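You operate a simulated robot arm through the tools that you are given. There is no shell and no other tool. Be economical: measure what you need, move in short steps, check, and stop when the job is done.

Carry out the task below with a simulated robot arm. There is one attempt and no reset: what you move stays moved.

TASK
Turn the volt knob to 6 v. Then take the green marker pen from the top of the check bench and put it on top of the yellow spool.
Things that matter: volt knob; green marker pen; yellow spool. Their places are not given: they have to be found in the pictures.

It is judged by the outcome, as a careful person would: the job done as asked, and still so three seconds after it is handed in. It fails if anything else is knocked over, pushed out of place, dropped, spilled or broken.

THE ROBOT
A 7-joint arm with a two-finger parallel gripper, fixed in place. Base frame: the origin is at the foot of the arm, x ahead of it, y to its left, z up; the work surface is at about z = 0.8. Lengths are in m, angles in degrees, forces in N, time in s.
With the tool pointing down near the work surface it reaches from about 0.3 to 0.7 m from the base axis. Its first joint turns from -66.0 to 66.0 degrees. Payload 1.57 kg.
Tool frame: the origin (TCP) lies between the finger pads and is the grasp point; the fingertips stand 0.03 m ahead of it; z points along the fingers, y is the line along which they close. The gripper opens to 0.11 m. The fingers are 0.024 m wide and 0.012 m thick; the gripper's body (0.048 by 0.112 m) begins 0.078 m behind the TCP.
Orientation is that of the tool frame in the base frame, as [roll, pitch, yaw] about the fixed x, y, z axes, in that order (R = Rz(yaw) Ry(pitch) Rx(roll)). With the fingers straight down and closing along the base's y, the tool's x points along the base's -x, its y along +y and its z along -z.

THE INTERFACE
- The arm moves only by the tool servo_tool. Its argument "moves" is a list of rows, each a list of 7 numbers: the turn, a rotation vector about the tool's x, y, z in units of 90 degrees (1.0 is 90 degrees), then the shift along the tool's x, y, z in units of 500 mm (1.0 is 500 mm), then the gripper command, from -1 (fully open) to 1 (shut), values between in proportion. In form: [[ax, ay, az, tx, ty, tz, grip], ...]. A call has 1 to 10 rows; each row is the pose to reach, as a shift and turn from the pose commanded when the call began, along the tool's axes at that moment. A call with a number of a shift or a turn outside -1 to 1 is refused whole. A row lasts 0.2 s, in which the tool goes at most 0.05 m and 8.6 degrees; a call with a longer step from one row to the next is refused whole, and so is a gripper value outside its range. A pose out of reach is approached as far as the arm can. The call stops where the force on the tool passes 40 N (or 10 N more than at its start, if that is more) or the arm is blocked; 0.2 s more then pass. The fingers move at their own pace (about 0.108 m/s each) and stop on an object; they squeeze with about 29 N. The grip force told is the motor's: it shows also when the fingers shut on nothing. Time passes only in rows, and 0.2 s behind the last, so rows that repeat a pose let the fingers close. It gives the time, the measured TCP pose, the force on the tool (base axes), the opening and the grip force at its end, in the units of the frame above (readings bear some noise).
- Cameras (640 x 400 px; columns grow to the right, rows downward): "scene" is fixed at [0.1459, -0.38, 1.404]; the picture's right is [0.91, -0.41, 0.00], its down [-0.24, -0.52, -0.82] and it looks along [0.34, 0.75, -0.57] (base axes); focal length 359 px, centre (320, 200). "wrist" rides on the gripper at [-0.036, 0, -0.08] in the tool frame; the picture's right is [0.00, -1.00, 0.00], its down [0.97, 0.00, -0.24] and it looks along [0.24, 0.00, 0.97] (tool axes); focal length 218 px, centre (320, 200).
- grab_frame(camera): a new picture of that camera. No time passes.
- pixel_to_xyz(camera, pixels): there is no depth. For up to 12 entries [column, row, z] of the newest picture of that camera ("zoom" is the newest enlarged one), the place [x, y] in the base frame at which the ray of that pixel passes the height z, good to about 0.003 m. No time passes.
- close_up(camera, box): a new picture of the part [left, top, right, bottom] of that camera's present view, enlarged. No time passes.
- close_job(): hands the job in; it is judged then, once.

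Work in short steps. Measure before you move; look again where a grasp or a placing could have gone wrong, and mend it. You have 80 turns and 54 pictures in all, the two below and enlarged ones among them. Open the gripper and draw the arm clear of the work before you hand the job in, unless the task says otherwise; then end with one line.

The tools are called as name(argument=value, ...) on one line, values as JSON. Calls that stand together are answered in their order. servo_tool: Moves the arm, as the interface text tells. Its arguments: {"type":"object","properties":{"moves":{"type":"array","items":{"type":"array","items":{"type":"number"}}}},"required":["moves"]} The other tools are called the same way: grab_frame (camera) takes a picture; pixel_to_xyz (camera, pixels) gives the place at which the rays of pixels pass given heights; close_up (camera, box) takes an enlarged picture of a part of a camera's view; close_job () hands the job in.

At the start:

```text
time: 0.0
eef_pos: [0.3174, 0.1382, 1.1067]
orientation: [180.0, 0.1, 180.0]
wrist_force: [-0.7, -0.1, 0.8]
width: 0.11
gripper_force: 0.1
```

scene: 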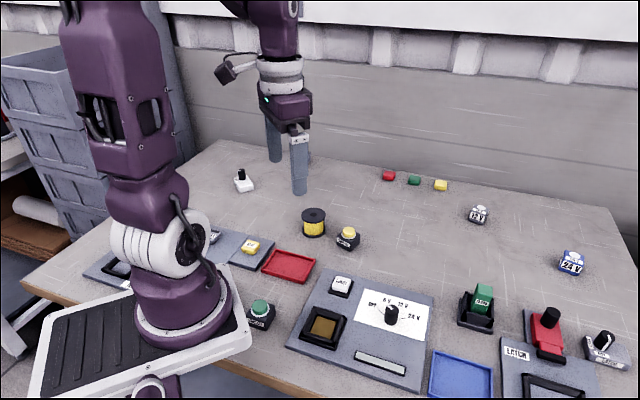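
wrist: 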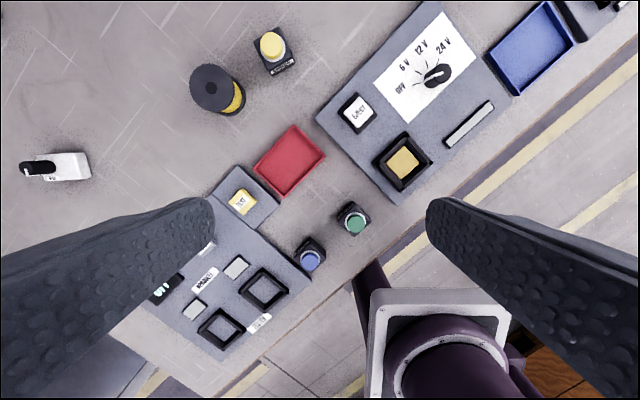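

The volt knob appears at scene (391,315) and the spool at (313,222). I don't see the pen yet, so I'm enlarging the views.

close_up(camera="scene", box=[280, 260, 440, 390])

close_up(camera="scene", box=[440, 260, 640, 400])

close_up(camera="wrist", box=[130, 160, 390, 370])

close_up(camera="wrist", box=[320, 0, 520, 200])

```text
3.08 times, centred on (360, 325) of scene
```

zoom: 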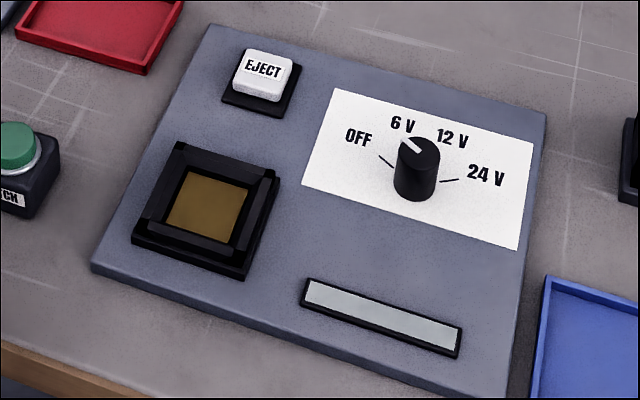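

```text
2.86 times, centred on (540, 330) of scene
```

zoom: 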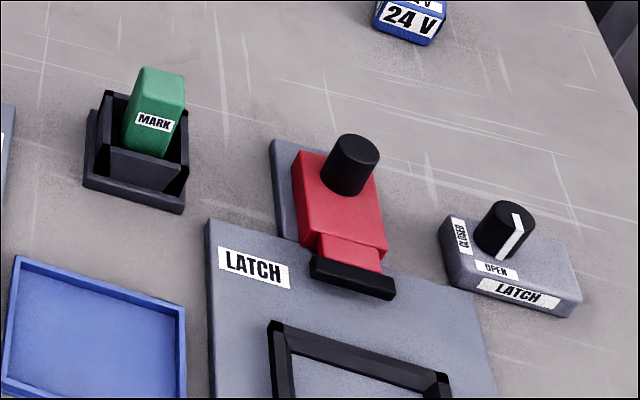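

```text
1.90 times, centred on (260, 265) of wrist
```

zoom: 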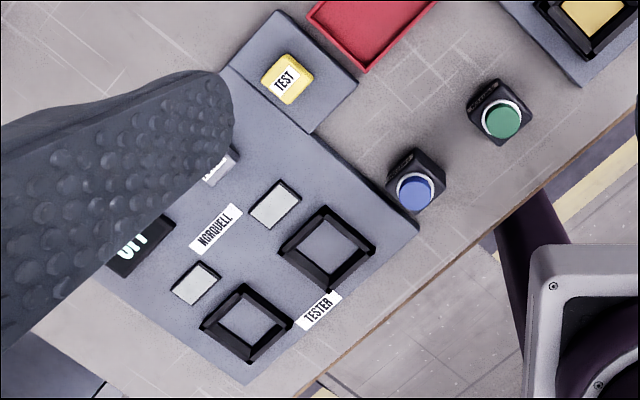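

```text
2.00 times, centred on (420, 100) of wrist
```

zoom: 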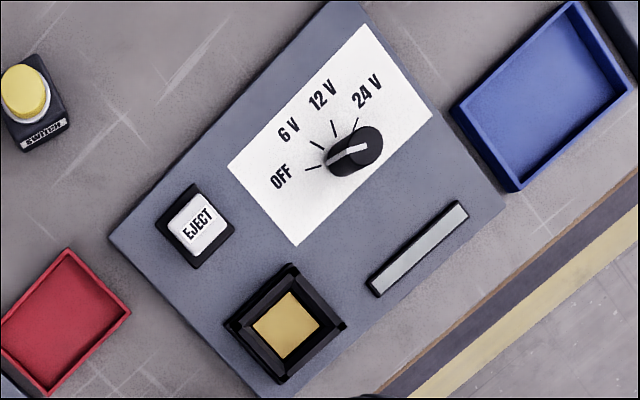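

The knob points near OFF. I still need to identify the pen, so I'm zooming on the other objects.

close_up(camera="scene", box=[360, 150, 520, 250])

close_up(camera="scene", box=[200, 150, 380, 290])

close_up(camera="scene", box=[440, 260, 530, 340])

```text
4.00 times, centred on (440, 200) of scene
```

zoom: 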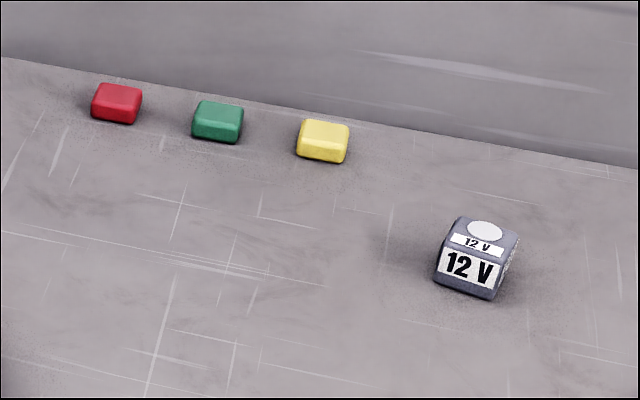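

```text
2.86 times, centred on (290, 220) of scene
```

zoom: 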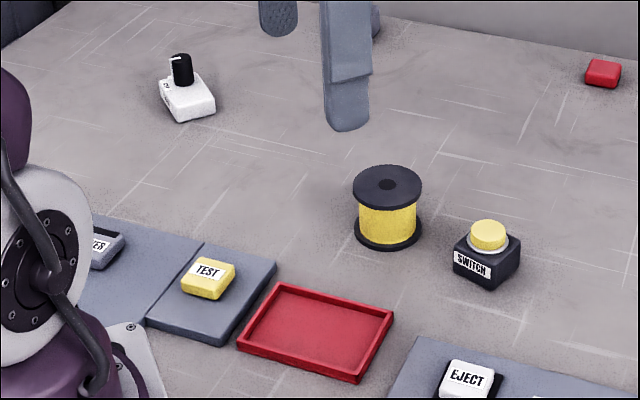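

```text
5.00 times, centred on (485, 300) of scene
```

zoom: 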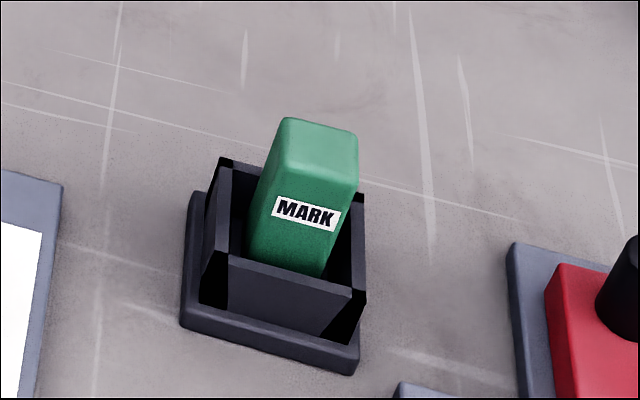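

MARK block in the holder at (483,300) is the marker pen. I'm measuring the knob, pen and spool positions.

pixel_to_xyz(camera="scene", pixels=[[391, 322, 0.82], [391, 310, 0.85], [484, 291, 0.86], [484, 291, 0.88], [313, 234, 0.8], [313, 215, 0.85], [478, 325, 0.8], [300, 350, 0.82], [433, 296, 0.82]])

pixel_to_xyz(camera="wrist", pixels=[[434, 78, 0.82], [438, 74, 0.85], [212, 88, 0.85], [228, 100, 0.8]])

```text
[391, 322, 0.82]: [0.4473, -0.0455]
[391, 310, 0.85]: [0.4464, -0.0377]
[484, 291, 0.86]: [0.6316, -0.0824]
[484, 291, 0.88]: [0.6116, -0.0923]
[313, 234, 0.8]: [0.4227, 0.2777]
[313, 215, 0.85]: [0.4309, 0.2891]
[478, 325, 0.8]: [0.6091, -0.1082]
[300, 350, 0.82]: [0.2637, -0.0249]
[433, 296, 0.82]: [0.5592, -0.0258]
```

```text
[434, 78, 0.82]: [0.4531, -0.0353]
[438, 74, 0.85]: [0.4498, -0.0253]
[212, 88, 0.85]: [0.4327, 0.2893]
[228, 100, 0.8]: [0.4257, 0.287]
```

Knob is about (0.448,-0.04). I'm moving above it for a wrist look at the dial.

servo_tool(moves=[[0, 0, 0, -0.04, -0.06, 0.03, -1], [0, 0, 0, -0.08, -0.12, 0.07, -1], [0, 0, 0, -0.12, -0.18, 0.1, -1], [0, 0, 0, -0.16, -0.24, 0.14, -1], [0, 0, 0, -0.2, -0.3, 0.17, -1], [0, 0, 0, -0.246, -0.356, 0.2, -1], [0, 0, 0, -0.246, -0.356, 0.2, -1]])

grab_frame(camera="wrist")

```text
time: 1.6
eef_pos: [0.4397, -0.0406, 1.005]
orientation: [180.0, 0.0, 180.0]
wrist_force: [0.1, 0.2, 0.1]
width: 0.1103
gripper_force: 0.0
```

```text
44 pictures are left
```

wrist: 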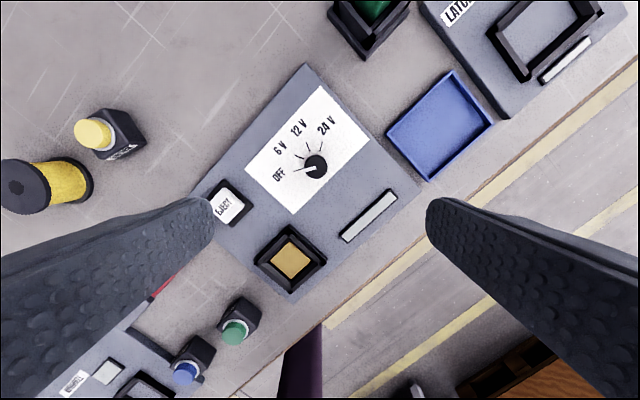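

close_up(camera="wrist", box=[270, 120, 366, 180])

```text
6.67 times, centred on (318, 150) of wrist
```

zoom: 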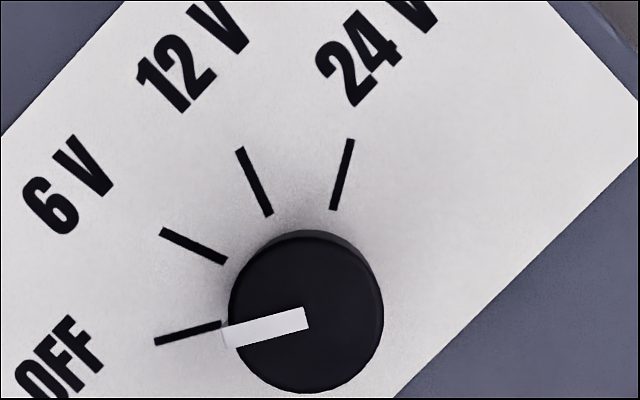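

The knob is at OFF. I'm measuring the ticks and the knob top.

pixel_to_xyz(camera="zoom", pixels=[[156, 342, 0.82], [221, 324, 0.82], [161, 231, 0.82], [226, 262, 0.82], [239, 149, 0.82], [269, 214, 0.82], [351, 140, 0.82], [334, 209, 0.82], [306, 320, 0.845], [306, 317, 0.845], [226, 339, 0.845]])

close_up(camera="scene", box=[350, 270, 446, 330])

```text
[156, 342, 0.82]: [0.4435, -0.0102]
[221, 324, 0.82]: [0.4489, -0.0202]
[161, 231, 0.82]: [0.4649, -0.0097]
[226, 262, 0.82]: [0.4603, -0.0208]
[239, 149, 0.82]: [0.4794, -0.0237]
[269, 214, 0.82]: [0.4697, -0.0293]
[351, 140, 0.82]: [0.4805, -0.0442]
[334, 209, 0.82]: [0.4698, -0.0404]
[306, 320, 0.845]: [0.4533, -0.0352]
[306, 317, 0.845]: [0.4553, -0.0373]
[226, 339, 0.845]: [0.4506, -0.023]
```

```text
6.67 times, centred on (398, 300) of scene
```

zoom: 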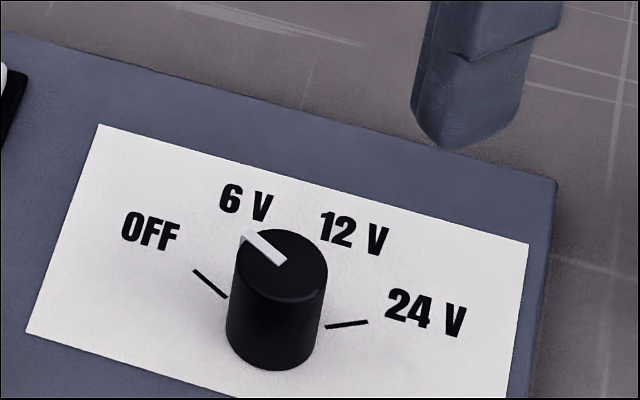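

Ticks are 40° apart, and 6 V is 40° clockwise from OFF. Knob centre is about (0.455,-0.037). I'm descending above it with the fingers partly closed.

servo_tool(moves=[[0, 0, 0, -0.0306, 0.0072, 0.07, 0.09], [0, 0, 0, -0.0306, 0.0072, 0.14, 0.09], [0, 0, 0, -0.0306, 0.0072, 0.21, 0.09], [0, 0, 0, -0.0306, 0.0072, 0.21, 0.09]])

grab_frame(camera="wrist")

close_up(camera="scene", box=[340, 240, 452, 330])

```text
time: 2.6
eef_pos: [0.4545, -0.0365, 0.901]
orientation: [-180.0, 0.0, 180.0]
wrist_force: [1.1, 0.9, -0.6]
width: 0.0498
gripper_force: 0.0
```

```text
41 pictures are left
```

wrist: 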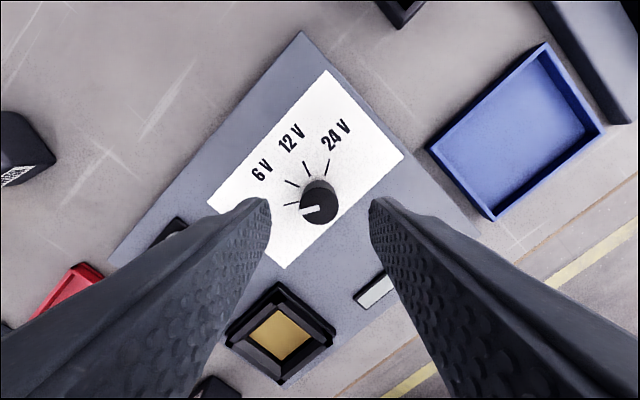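

```text
4.44 times, centred on (396, 285) of scene
```

zoom: 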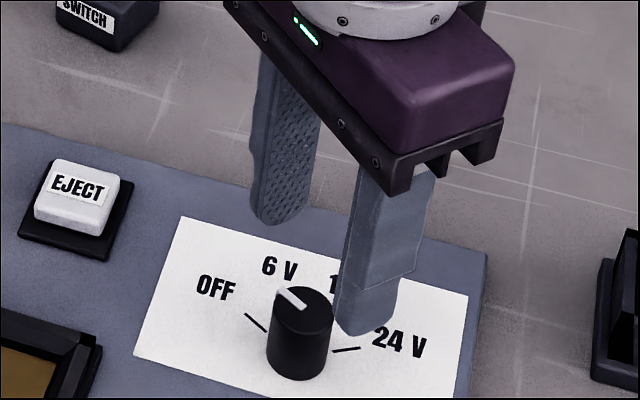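

pixel_to_xyz(camera="wrist", pixels=[[319, 206, 0.835], [319, 200, 0.835], [320, 198, 0.81]])

close_up(camera="wrist", box=[270, 160, 366, 220])

```text
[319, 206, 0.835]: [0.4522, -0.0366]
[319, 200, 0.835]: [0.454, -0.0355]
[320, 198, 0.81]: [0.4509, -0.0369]
```

```text
6.67 times, centred on (318, 190) of wrist
```

zoom: 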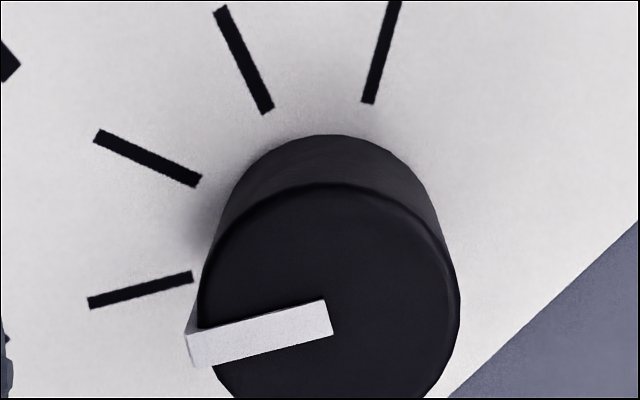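

Knob x is about 0.452. To keep the fingers off the pointer bump, I pre-rotate the tool 60° counter-clockwise, then descend.

servo_tool(moves=[[0, 0, -0.0833, 0.004, 0, 0, 0.09], [0, 0, -0.1667, 0.004, 0, 0, 0.09], [0, 0, -0.25, 0.004, 0, 0, 0.09], [0, 0, -0.3333, 0.004, 0, 0, 0.09], [0, 0, -0.4167, 0.004, 0, 0, 0.09], [0, 0, -0.5, 0.004, 0, 0, 0.09], [0, 0, -0.5833, 0.004, 0, 0, 0.09], [0, 0, -0.6667, 0.004, 0, 0, 0.09], [0, 0, -0.6667, 0.004, 0, 0, 0.09]])

close_up(camera="wrist", box=[240, 140, 400, 240])

```text
time: 4.6
eef_pos: [0.4531, -0.0365, 0.9006]
orientation: [-180.0, 0.1, -119.9]
wrist_force: [0.7, -0.1, 0.7]
width: 0.0503
gripper_force: 0.2
```

```text
4.00 times, centred on (320, 190) of wrist
```

zoom: 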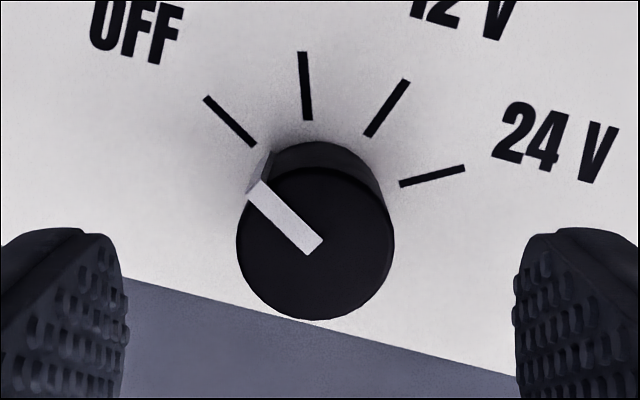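

Knob is centred between the fingers. I'm descending to TCP z≈0.85.

servo_tool(moves=[[0, 0, 0, 0, 0.001, 0.04, 0.09], [0, 0, 0, 0, 0.001, 0.07, 0.09], [0, 0, 0, 0, 0.001, 0.09, 0.09], [0, 0, 0, 0, 0.001, 0.1, 0.09], [0, 0, 0, 0, 0.001, 0.1, 0.09]])

close_up(camera="scene", box=[340, 250, 452, 340])

```text
time: 5.8
eef_pos: [0.452, -0.0369, 0.8514]
orientation: [-180.0, 0.1, -120.0]
wrist_force: [-0.4, -0.1, -0.3]
width: 0.0499
gripper_force: 0.1
```

```text
4.44 times, centred on (396, 295) of scene
```

zoom: 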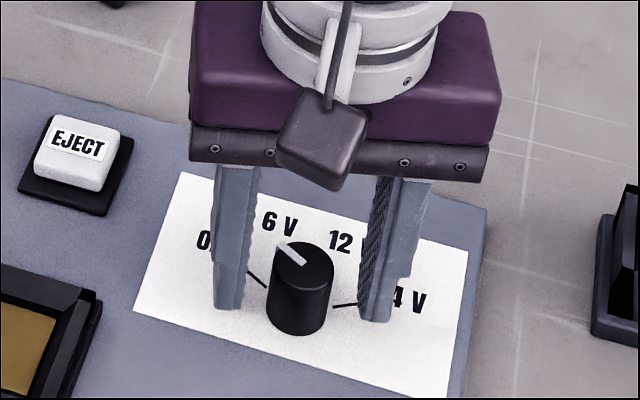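

Fingers straddle the knob. I close on it, then turn 40° clockwise (positive about tool z).

servo_tool(moves=[[0, 0, 0, 0, 0, 0, 1], [0, 0, 0, 0, 0, 0, 1], [0, 0, 0, 0, 0, 0, 1]])

servo_tool(moves=[[0, 0, 0.074, 0, 0, 0, 1], [0, 0, 0.148, 0, 0, 0, 1], [0, 0, 0.222, 0, 0, 0, 1], [0, 0, 0.296, 0, 0, 0, 1], [0, 0, 0.37, 0, 0, 0, 1], [0, 0, 0.444, 0, 0, 0, 1], [0, 0, 0.444, 0, 0, 0, 1], [0, 0, 0.444, 0, 0, 0, 1]])

close_up(camera="scene", box=[340, 250, 452, 340])

close_up(camera="wrist", box=[240, 140, 400, 240])

```text
time: 6.6
eef_pos: [0.4523, -0.0371, 0.8522]
orientation: [-179.9, 0.0, -120.0]
wrist_force: [-0.8, 0.0, -2.7]
width: 0.0248
gripper_force: 37.0
```

```text
time: 8.4
eef_pos: [0.451, -0.0369, 0.8514]
orientation: [180.0, -0.1, -160.0]
wrist_force: [-14.4, 14.1, 4.3]
width: 0.0247
gripper_force: 36.6
```

```text
4.44 times, centred on (396, 295) of scene
```

zoom: 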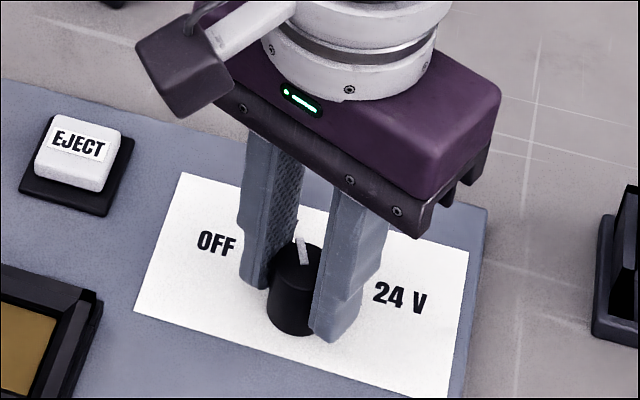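

```text
4.00 times, centred on (320, 190) of wrist
```

zoom: 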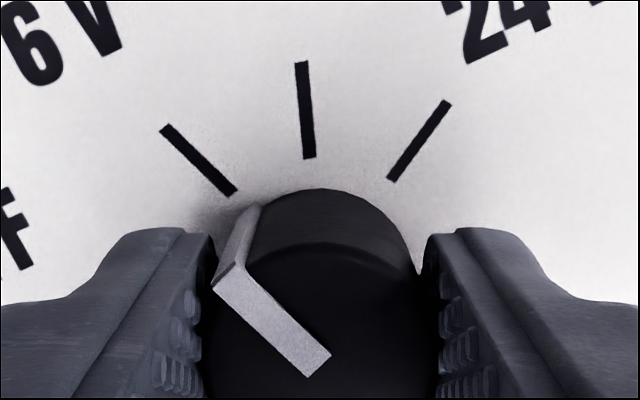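

Pointer is aligned with the 6 V tick. I release, rise, and check.

servo_tool(moves=[[0, 0, 0, 0, 0, 0, 0.09], [0, 0, 0, 0, 0, 0, 0.09], [0, 0, 0, 0, 0, -0.05, 0.09], [0, 0, 0, 0, 0, -0.12, 0.09], [0, 0, 0, 0, 0, -0.2, 0.09], [0, 0, 0, 0, 0, -0.2, 0.09]])

close_up(camera="wrist", box=[260, 120, 388, 200])

```text
time: 9.8
eef_pos: [0.4522, -0.0363, 0.9528]
orientation: [180.0, 0.1, -159.9]
wrist_force: [0.9, 0.5, -1.3]
width: 0.05
gripper_force: 0.1
```

```text
5.00 times, centred on (324, 160) of wrist
```

zoom: 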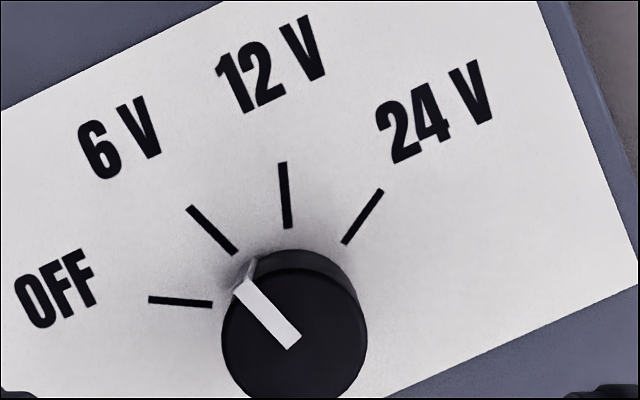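

Knob is at 6 V. Now I raise and move toward the marker's holder to view it from above.

servo_tool(moves=[[0, 0, 0, 0, 0, -0.1, -0.3], [0, 0, 0, -0.03, -0.03, -0.18, -0.3], [0, 0, 0, -0.08, -0.09, -0.2, -0.3], [0, 0, 0, -0.135, -0.156, -0.2, -0.3], [0, 0, 0, -0.135, -0.156, -0.2, -0.3]])

grab_frame(camera="wrist")

close_up(camera="scene", box=[440, 260, 536, 340])

```text
time: 11.0
eef_pos: [0.5442, -0.087, 1.0531]
orientation: [180.0, 0.0, -160.0]
wrist_force: [0.1, -0.2, -0.4]
width: 0.0715
gripper_force: 0.2
```

```text
33 pictures are left
```

wrist: 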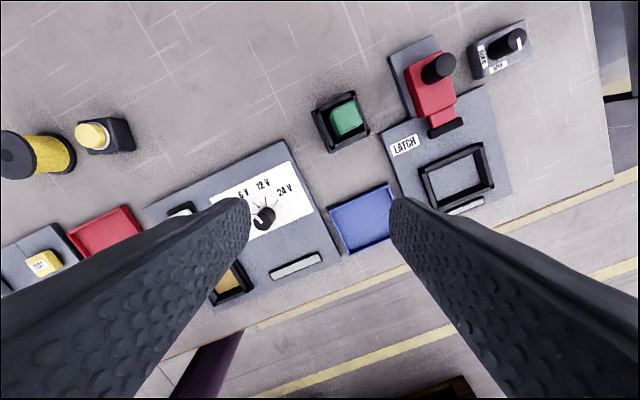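

```text
5.00 times, centred on (488, 300) of scene
```

zoom: 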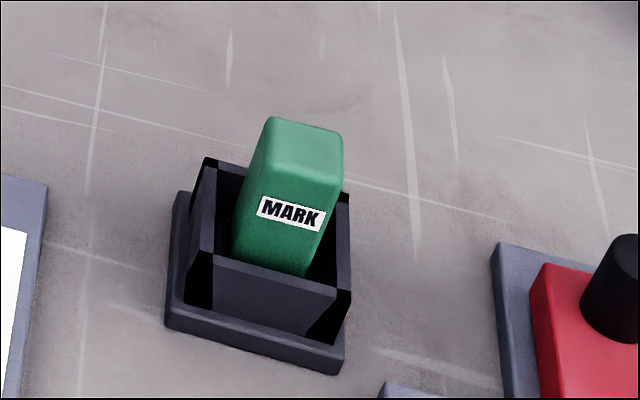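

close_up(camera="wrist", box=[296, 80, 392, 160])

```text
5.00 times, centred on (344, 120) of wrist
```

zoom: 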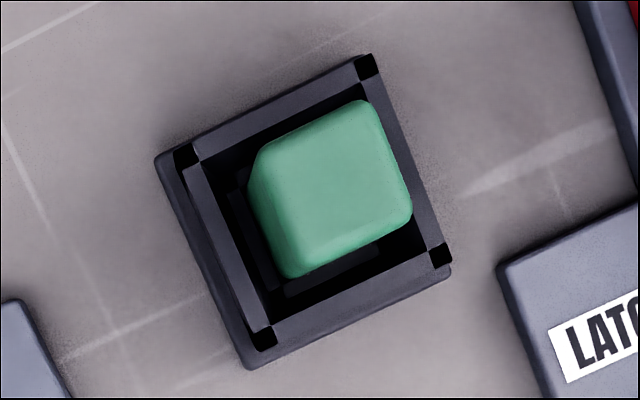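

pixel_to_xyz(camera="zoom", pixels=[[335, 180, 0.9], [335, 180, 0.88], [335, 180, 0.86], [190, 155, 0.84], [367, 65, 0.84], [438, 257, 0.84], [263, 338, 0.84], [265, 145, 0.88], [365, 102, 0.88], [410, 215, 0.88], [295, 272, 0.88]])

pixel_to_xyz(camera="scene", pixels=[[485.6, 290, 0.9], [485.6, 290, 0.88], [485.6, 290, 0.86], [465.8, 291.5, 0.84], [494, 318.5, 0.84], [467.5, 311, 0.84]])

```text
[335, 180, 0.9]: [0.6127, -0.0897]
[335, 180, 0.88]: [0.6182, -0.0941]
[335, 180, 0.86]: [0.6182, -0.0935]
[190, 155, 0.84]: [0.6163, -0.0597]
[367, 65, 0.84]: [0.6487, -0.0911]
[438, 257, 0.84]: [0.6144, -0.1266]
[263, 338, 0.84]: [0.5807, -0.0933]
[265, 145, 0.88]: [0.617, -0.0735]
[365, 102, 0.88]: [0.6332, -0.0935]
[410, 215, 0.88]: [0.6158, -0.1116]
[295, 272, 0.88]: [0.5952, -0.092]
```

```text
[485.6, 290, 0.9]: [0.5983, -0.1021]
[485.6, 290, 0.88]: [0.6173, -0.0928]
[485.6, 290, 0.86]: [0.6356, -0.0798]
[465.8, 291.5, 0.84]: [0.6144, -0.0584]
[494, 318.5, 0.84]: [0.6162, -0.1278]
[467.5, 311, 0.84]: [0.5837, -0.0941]
```

Marker top centre is (0.616,-0.093,0.88), holder top is z≈0.84, and the faces are at 45°. I move above it with yaw -135 and come down to tips at about 0.905.

servo_tool(moves=[[0, 0, -0.07, -0.035, -0.016, 0.0, -0.3], [0, 0, -0.14, -0.07, -0.032, 0.0, -0.3], [0, 0, -0.21, -0.1, -0.048, 0.0, -0.3], [0, 0, -0.278, -0.131, -0.061, 0.06, -0.3], [0, 0, -0.278, -0.131, -0.061, 0.14, -0.3], [0, 0, -0.278, -0.131, -0.061, 0.2, -0.3], [0, 0, -0.278, -0.131, -0.061, 0.236, -0.3], [0, 0, -0.278, -0.131, -0.061, 0.236, -0.3]])

grab_frame(camera="wrist")

grab_frame(camera="scene")

```text
time: 12.8
eef_pos: [0.6143, -0.0939, 0.9327]
orientation: [180.0, 0.0, -134.9]
wrist_force: [-0.1, -0.2, 0.0]
width: 0.0716
gripper_force: 0.1
```

```text
30 pictures are left
```

wrist: 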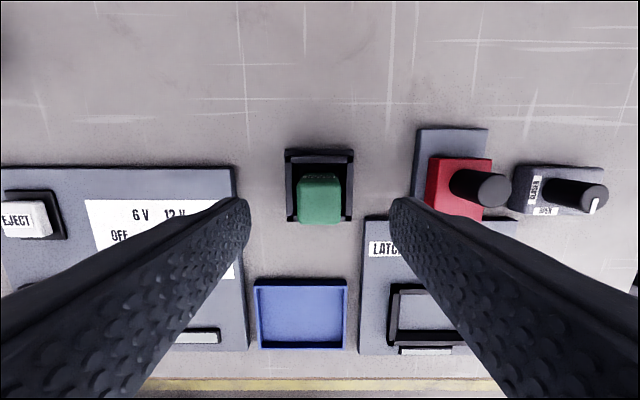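

```text
29 pictures are left
```

scene: 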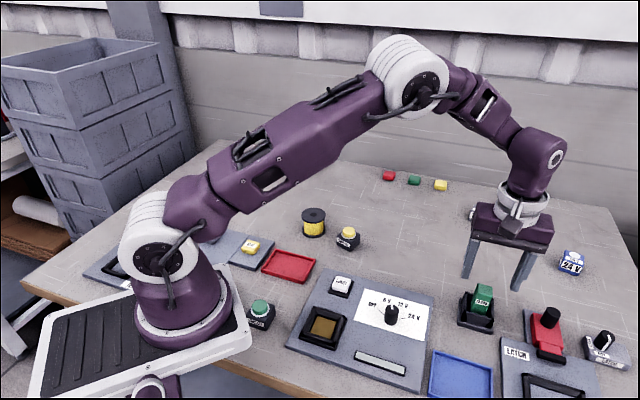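

close_up(camera="wrist", box=[256, 140, 384, 240])

pixel_to_xyz(camera="zoom", pixels=[[320, 290, 0.88], [320, 250, 0.88], [205, 300, 0.88], [430, 300, 0.88]])

```text
4.00 times, centred on (320, 190) of wrist
```

zoom: 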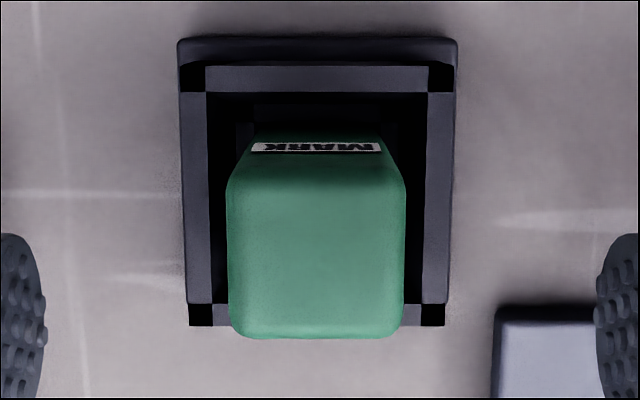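

```text
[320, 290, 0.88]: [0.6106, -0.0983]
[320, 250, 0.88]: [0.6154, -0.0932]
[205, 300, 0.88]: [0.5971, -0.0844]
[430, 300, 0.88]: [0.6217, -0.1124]
```

Marker is centred between the fingers and aligned. I descend to TCP 0.877 and grip.

servo_tool(moves=[[0, 0, 0, 0, 0, 0.04, -0.3], [0, 0, 0, 0, 0, 0.08, -0.3], [0, 0, 0, 0, 0, 0.111, -0.3], [0, 0, 0, 0, 0, 0.111, -0.3], [0, 0, 0, 0, 0, 0.111, 1], [0, 0, 0, 0, 0, 0.111, 1], [0, 0, 0, 0, 0, 0.111, 1]])

close_up(camera="scene", box=[424, 250, 552, 330])

```text
time: 14.4
eef_pos: [0.6142, -0.0942, 0.8785]
orientation: [180.0, 0.0, -135.1]
wrist_force: [0.9, -0.3, 0.3]
width: 0.0273
gripper_force: 29.7
```

```text
5.00 times, centred on (488, 290) of scene
```

zoom: 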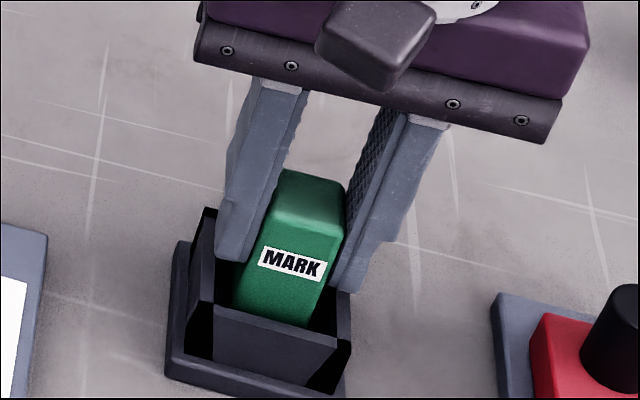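

Gripped at 27 mm. I lift straight up 0.12 m.

servo_tool(moves=[[0, 0, 0, 0, 0, -0.03, 1], [0, 0, 0, 0, 0, -0.08, 1], [0, 0, 0, 0, 0, -0.14, 1], [0, 0, 0, 0, 0, -0.2, 1], [0, 0, 0, 0, 0, -0.26, 1], [0, 0, 0, 0, 0, -0.26, 1]])

close_up(camera="scene", box=[424, 190, 552, 330])

```text
time: 15.8
eef_pos: [0.6146, -0.0923, 1.0088]
orientation: [-180.0, 0.0, -134.9]
wrist_force: [0.0, 0.6, -0.4]
width: 0.0273
gripper_force: 28.5
```

```text
2.86 times, centred on (488, 260) of scene
```

zoom: 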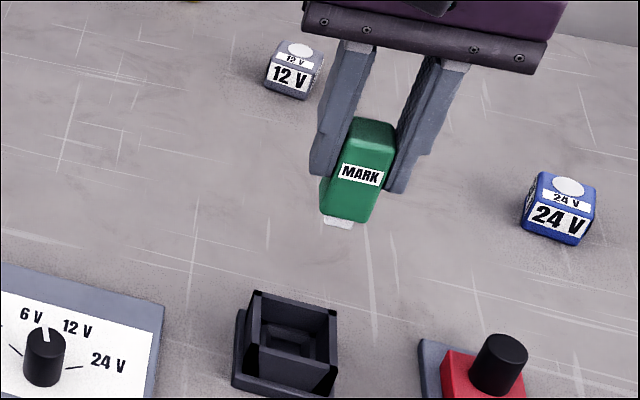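

close_up(camera="scene", box=[460, 215, 524, 255])

close_up(camera="wrist", box=[240, 140, 400, 240])

close_up(camera="scene", box=[285, 195, 349, 245])

```text
10.00 times, centred on (492, 235) of scene
```

zoom: 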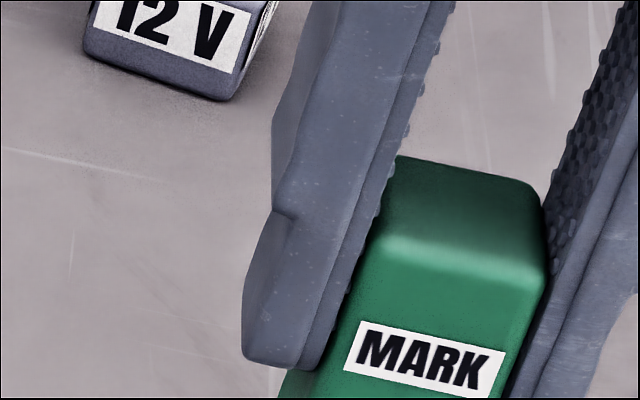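

```text
4.00 times, centred on (320, 190) of wrist
```

zoom: 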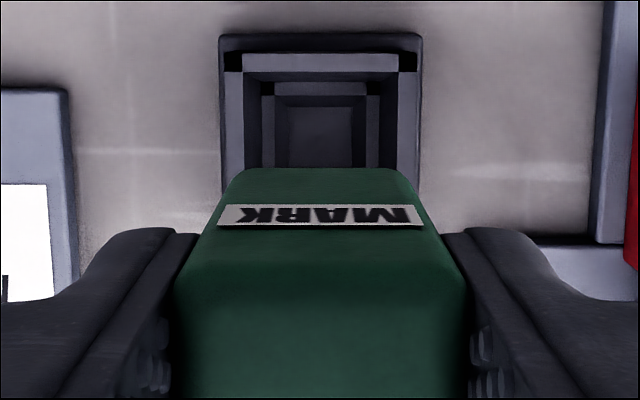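

```text
8.00 times, centred on (317, 220) of scene
```

zoom: 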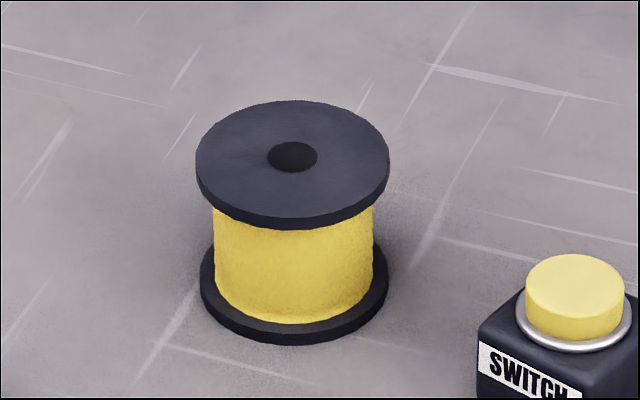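

close_up(camera="scene", box=[450, 230, 530, 280])

pixel_to_xyz(camera="scene", pixels=[[313.5, 214.6, 0.86], [313.5, 214.6, 0.85], [301.5, 215, 0.85], [325.5, 215, 0.85], [313.8, 232, 0.805], [313.5, 226, 0.805]])

```text
8.00 times, centred on (490, 255) of scene
```

zoom: 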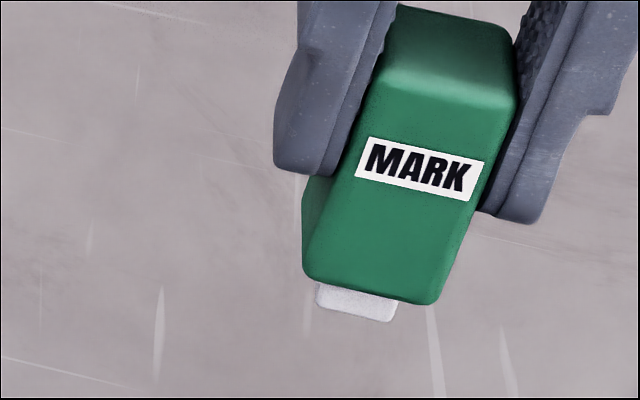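

```text
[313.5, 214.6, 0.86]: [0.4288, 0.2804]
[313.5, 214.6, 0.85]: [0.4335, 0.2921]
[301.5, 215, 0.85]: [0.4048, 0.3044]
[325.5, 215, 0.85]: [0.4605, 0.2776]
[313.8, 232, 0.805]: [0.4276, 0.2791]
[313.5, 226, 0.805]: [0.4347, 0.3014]
```

Marker has a small flat white nib at its bottom. I carry it toward the spool, stopping short to measure.

servo_tool(moves=[[0, 0, 0, -0.016, 0.08, 0, 1], [0, 0, 0, -0.033, 0.16, 0, 1], [0, 0, 0, -0.05, 0.24, 0, 1], [0, 0, 0, -0.066, 0.33, 0, 1], [0, 0, 0, -0.082, 0.42, 0, 1], [0, 0, 0, -0.1, 0.51, 0, 1], [0, 0, 0, -0.12, 0.6, 0, 1], [0, 0, 0, -0.14, 0.69, 0, 1], [0, 0, 0, -0.155, 0.76, 0, 1], [0, 0, 0, -0.1636, 0.7988, 0, 1]])

grab_frame(camera="wrist")

grab_frame(camera="scene")

```text
time: 18.0
eef_pos: [0.389, 0.2477, 1.0072]
orientation: [-180.0, 0.1, -135.0]
wrist_force: [0.0, 0.0, -0.4]
width: 0.0274
gripper_force: 28.9
```

```text
21 pictures are left
```

wrist: 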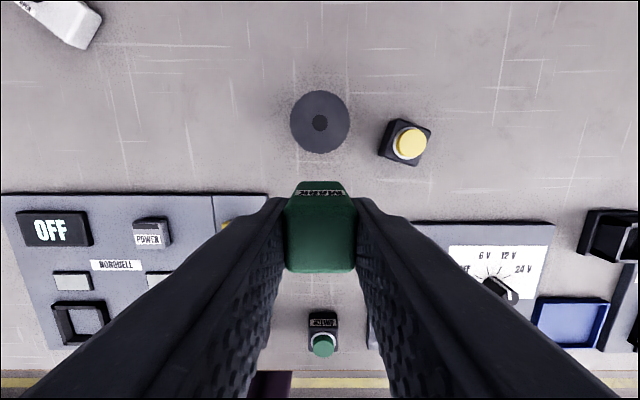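

```text
20 pictures are left
```

scene: 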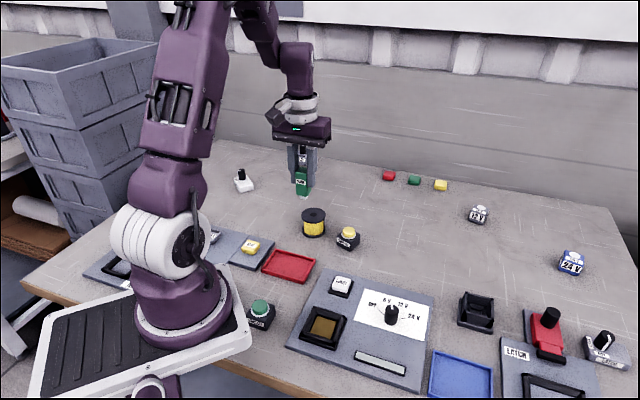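

pixel_to_xyz(camera="wrist", pixels=[[320, 123, 0.85], [320, 123, 0.86], [320, 121, 0.855], [290, 123, 0.855], [350, 123, 0.855]])

pixel_to_xyz(camera="scene", pixels=[[313.5, 214.6, 0.855], [313.5, 214.6, 0.85], [313.5, 214.6, 0.845]])

close_up(camera="scene", box=[264, 140, 344, 240])

```text
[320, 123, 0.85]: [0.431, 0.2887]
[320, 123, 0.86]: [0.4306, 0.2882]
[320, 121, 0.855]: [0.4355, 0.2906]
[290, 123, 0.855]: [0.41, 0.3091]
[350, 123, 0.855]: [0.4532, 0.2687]
```

```text
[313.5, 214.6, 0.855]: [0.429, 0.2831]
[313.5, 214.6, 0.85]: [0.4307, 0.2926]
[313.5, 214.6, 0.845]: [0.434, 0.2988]
```

```text
4.00 times, centred on (304, 190) of scene
```

zoom: 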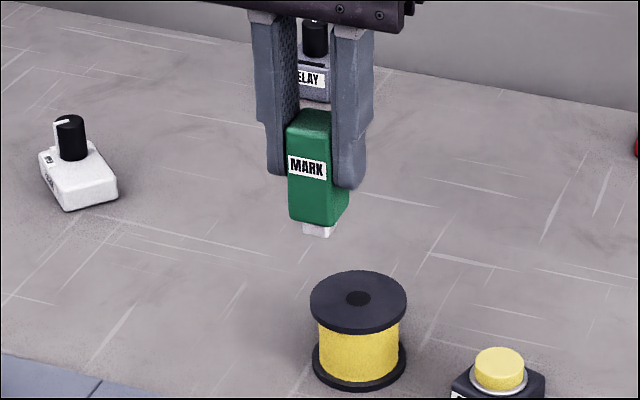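

Spool centre is about (0.4315,0.2895), top ≈0.852. I move over it and part way down, then check.

servo_tool(moves=[[0, 0, 0, -0.06, 0, 0, 1], [0, 0, 0, -0.1192, -0.001, 0, 1], [0, 0, 0, -0.1192, -0.001, 0.05, 1], [0, 0, 0, -0.1192, -0.001, 0.1, 1], [0, 0, 0, -0.1192, -0.001, 0.14, 1], [0, 0, 0, -0.1192, -0.001, 0.14, 1]])

close_up(camera="scene", box=[272, 170, 352, 250])

close_up(camera="wrist", box=[240, 100, 400, 200])

```text
time: 19.4
eef_pos: [0.432, 0.2887, 0.937]
orientation: [-180.0, -0.1, -134.9]
wrist_force: [0.7, -0.4, -0.5]
width: 0.027
gripper_force: 29.3
```

```text
5.00 times, centred on (312, 210) of scene
```

zoom: 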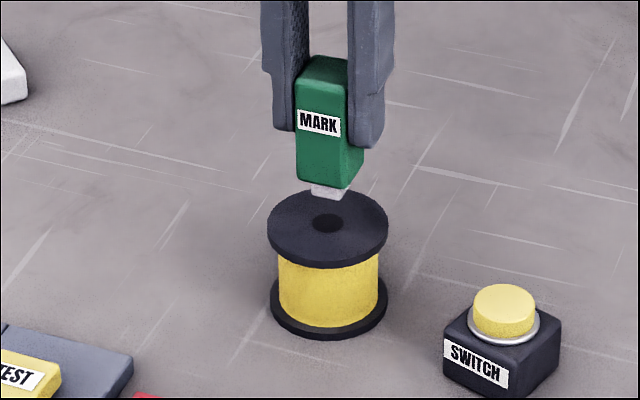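

```text
4.00 times, centred on (320, 150) of wrist
```

zoom: 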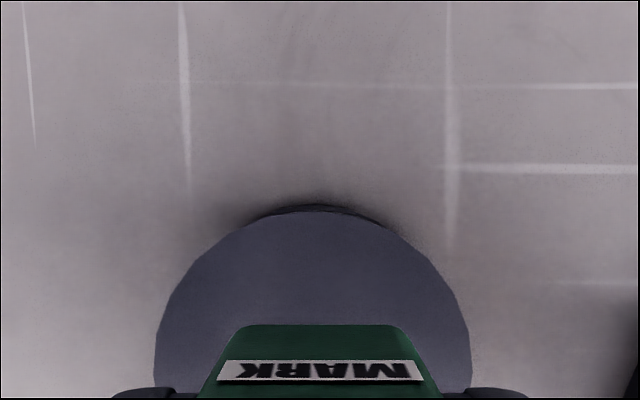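

Gap below the nib is ≈20 mm, and the pen is ≈1.5 mm off to one side. I correct and descend 16 mm.

servo_tool(moves=[[0, 0, 0, 0, 0.003, 0.01, 1], [0, 0, 0, 0, 0.003, 0.02, 1], [0, 0, 0, 0, 0.003, 0.032, 1], [0, 0, 0, 0, 0.003, 0.032, 1]])

close_up(camera="scene", box=[288, 190, 344, 230])

```text
time: 20.4
eef_pos: [0.4311, 0.2898, 0.9225]
orientation: [-180.0, 0.0, -134.9]
wrist_force: [-1.0, 0.5, -0.2]
width: 0.0271
gripper_force: 29.1
```

```text
10.00 times, centred on (316, 210) of scene
```

zoom: 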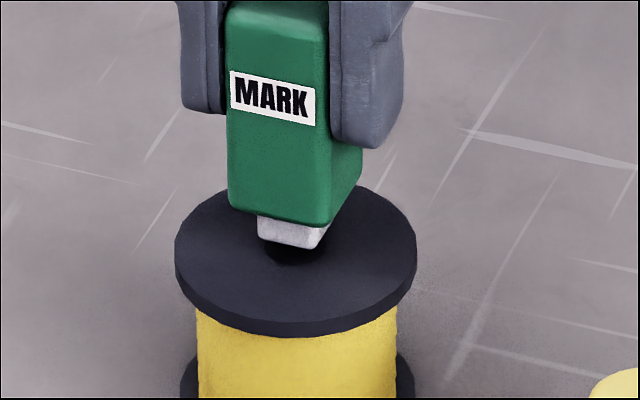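

servo_tool(moves=[[0, 0, 0, 0, 0, 0.003, 1], [0, 0, 0, 0, 0, 0.006, 1], [0, 0, 0, 0, 0, 0.006, 1]])

close_up(camera="scene", box=[288, 190, 344, 230])

```text
time: 21.2
eef_pos: [0.4305, 0.2896, 0.9192]
orientation: [180.0, 0.0, -134.9]
wrist_force: [0.2, -0.1, 0.3]
width: 0.0272
gripper_force: 28.7
```

```text
10.00 times, centred on (316, 210) of scene
```

zoom: 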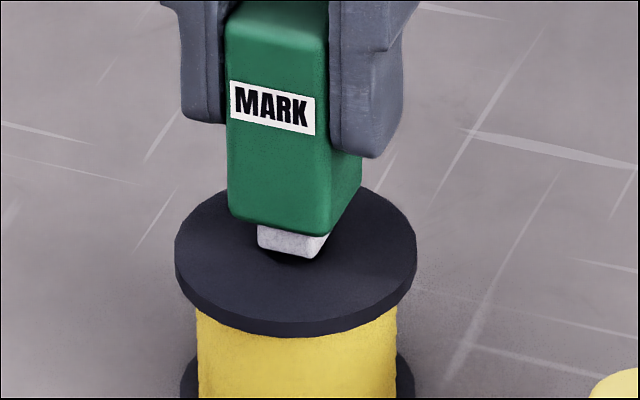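

Still no contact (force ~0). I continue in 0.5–1 mm steps.

servo_tool(moves=[[0, 0, 0, 0, 0, 0.002, 1], [0, 0, 0, 0, 0, 0.004, 1], [0, 0, 0, 0, 0, 0.004, 1]])

servo_tool(moves=[[0, 0, 0, 0, 0, 0.001, 1], [0, 0, 0, 0, 0, 0.002, 1], [0, 0, 0, 0, 0, 0.002, 1]])

```text
time: 22.0
eef_pos: [0.4303, 0.2908, 0.9181]
orientation: [-180.0, 0.1, -134.8]
wrist_force: [-1.3, -1.5, 14.3]
width: 0.0272
gripper_force: 28.8
```

```text
time: 22.8
eef_pos: [0.4311, 0.2904, 0.9172]
orientation: [180.0, 0.3, -134.9]
wrist_force: [0.5, 1.3, 27.1]
width: 0.0273
gripper_force: 28.6
```

Contact: 27 N. I back off ≈2 mm to unload, then check before releasing.

servo_tool(moves=[[0, 0, 0, 0, 0, -0.002, 1], [0, 0, 0, 0, 0, -0.0036, 1], [0, 0, 0, 0, 0, -0.0036, 1]])

close_up(camera="scene", box=[288, 190, 344, 230])

```text
time: 23.6
eef_pos: [0.4298, 0.2891, 0.917]
orientation: [-179.9, -0.1, -135.0]
wrist_force: [-0.4, 0.2, 0.3]
width: 0.0272
gripper_force: 29.3
```

```text
10.00 times, centred on (316, 210) of scene
```

zoom: 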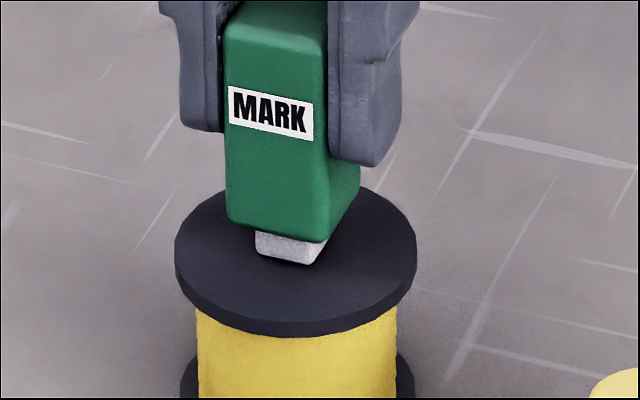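

Nib rests on the spool and is upright. I release gently, little by little.

servo_tool(moves=[[0, 0, 0, 0, 0, 0, 0.47], [0, 0, 0, 0, 0, 0, 0.43], [0, 0, 0, 0, 0, 0, 0.35], [0, 0, 0, 0, 0, 0, 0.2], [0, 0, 0, 0, 0, 0, 0], [0, 0, 0, 0, 0, 0, -0.2], [0, 0, 0, 0, 0, 0, -0.2]])

close_up(camera="scene", box=[280, 180, 352, 240])

```text
time: 25.2
eef_pos: [0.4318, 0.2894, 0.918]
orientation: [180.0, 0.0, -134.9]
wrist_force: [-0.2, 0.5, -0.3]
width: 0.0662
gripper_force: 0.0
```

```text
6.67 times, centred on (316, 210) of scene
```

zoom: 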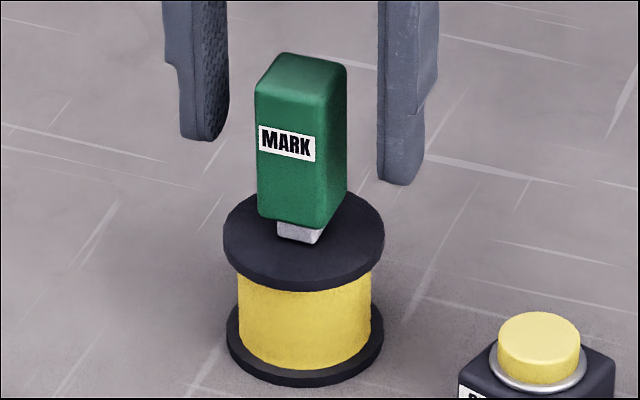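

The pen stands free. I rise straight up and check.

servo_tool(moves=[[0, 0, 0, 0, 0, -0.03, -0.2], [0, 0, 0, 0, 0, -0.08, -0.2], [0, 0, 0, 0, 0, -0.15, -0.2], [0, 0, 0, 0, 0, -0.23, -0.2], [0, 0, 0, 0, 0, -0.3, -0.2], [0, 0, 0, 0.08, 0, -0.3, -0.2], [0, 0, 0, 0.16, 0, -0.3, -0.2], [0, 0, 0, 0.2, 0, -0.3, -0.2]])

grab_frame(camera="scene")

close_up(camera="scene", box=[280, 180, 352, 240])

close_up(camera="scene", box=[350, 280, 446, 340])

```text
time: 27.0
eef_pos: [0.3584, 0.2195, 1.0676]
orientation: [-179.9, 0.0, -135.0]
wrist_force: [-0.7, -0.8, -0.5]
width: 0.0663
gripper_force: 0.2
```

```text
12 pictures are left
```

scene: 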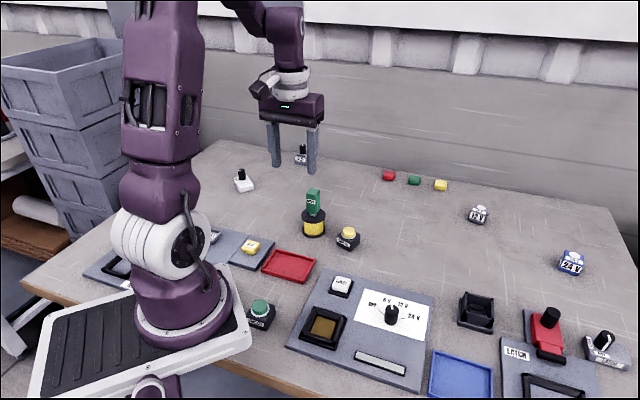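

```text
6.67 times, centred on (316, 210) of scene
```

zoom: 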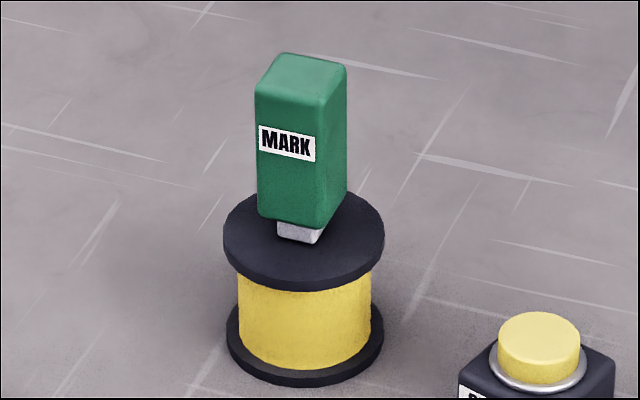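

```text
6.67 times, centred on (398, 310) of scene
```

zoom: 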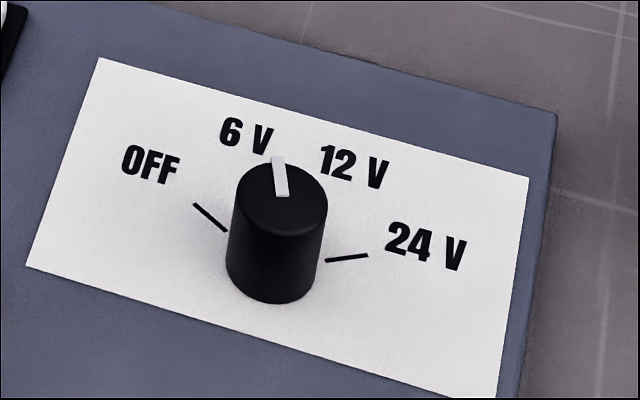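

The pen stands steady on the spool, the knob is at 6 V, and the arm is clear, so I hand the job in.

close_job()

```text
The job is handed in.
```

The volt knob is at 6 V, and the green marker pen (the block labelled MARK) stands upright on top of the yellow spool. The gripper is open and the arm is clear of the work.
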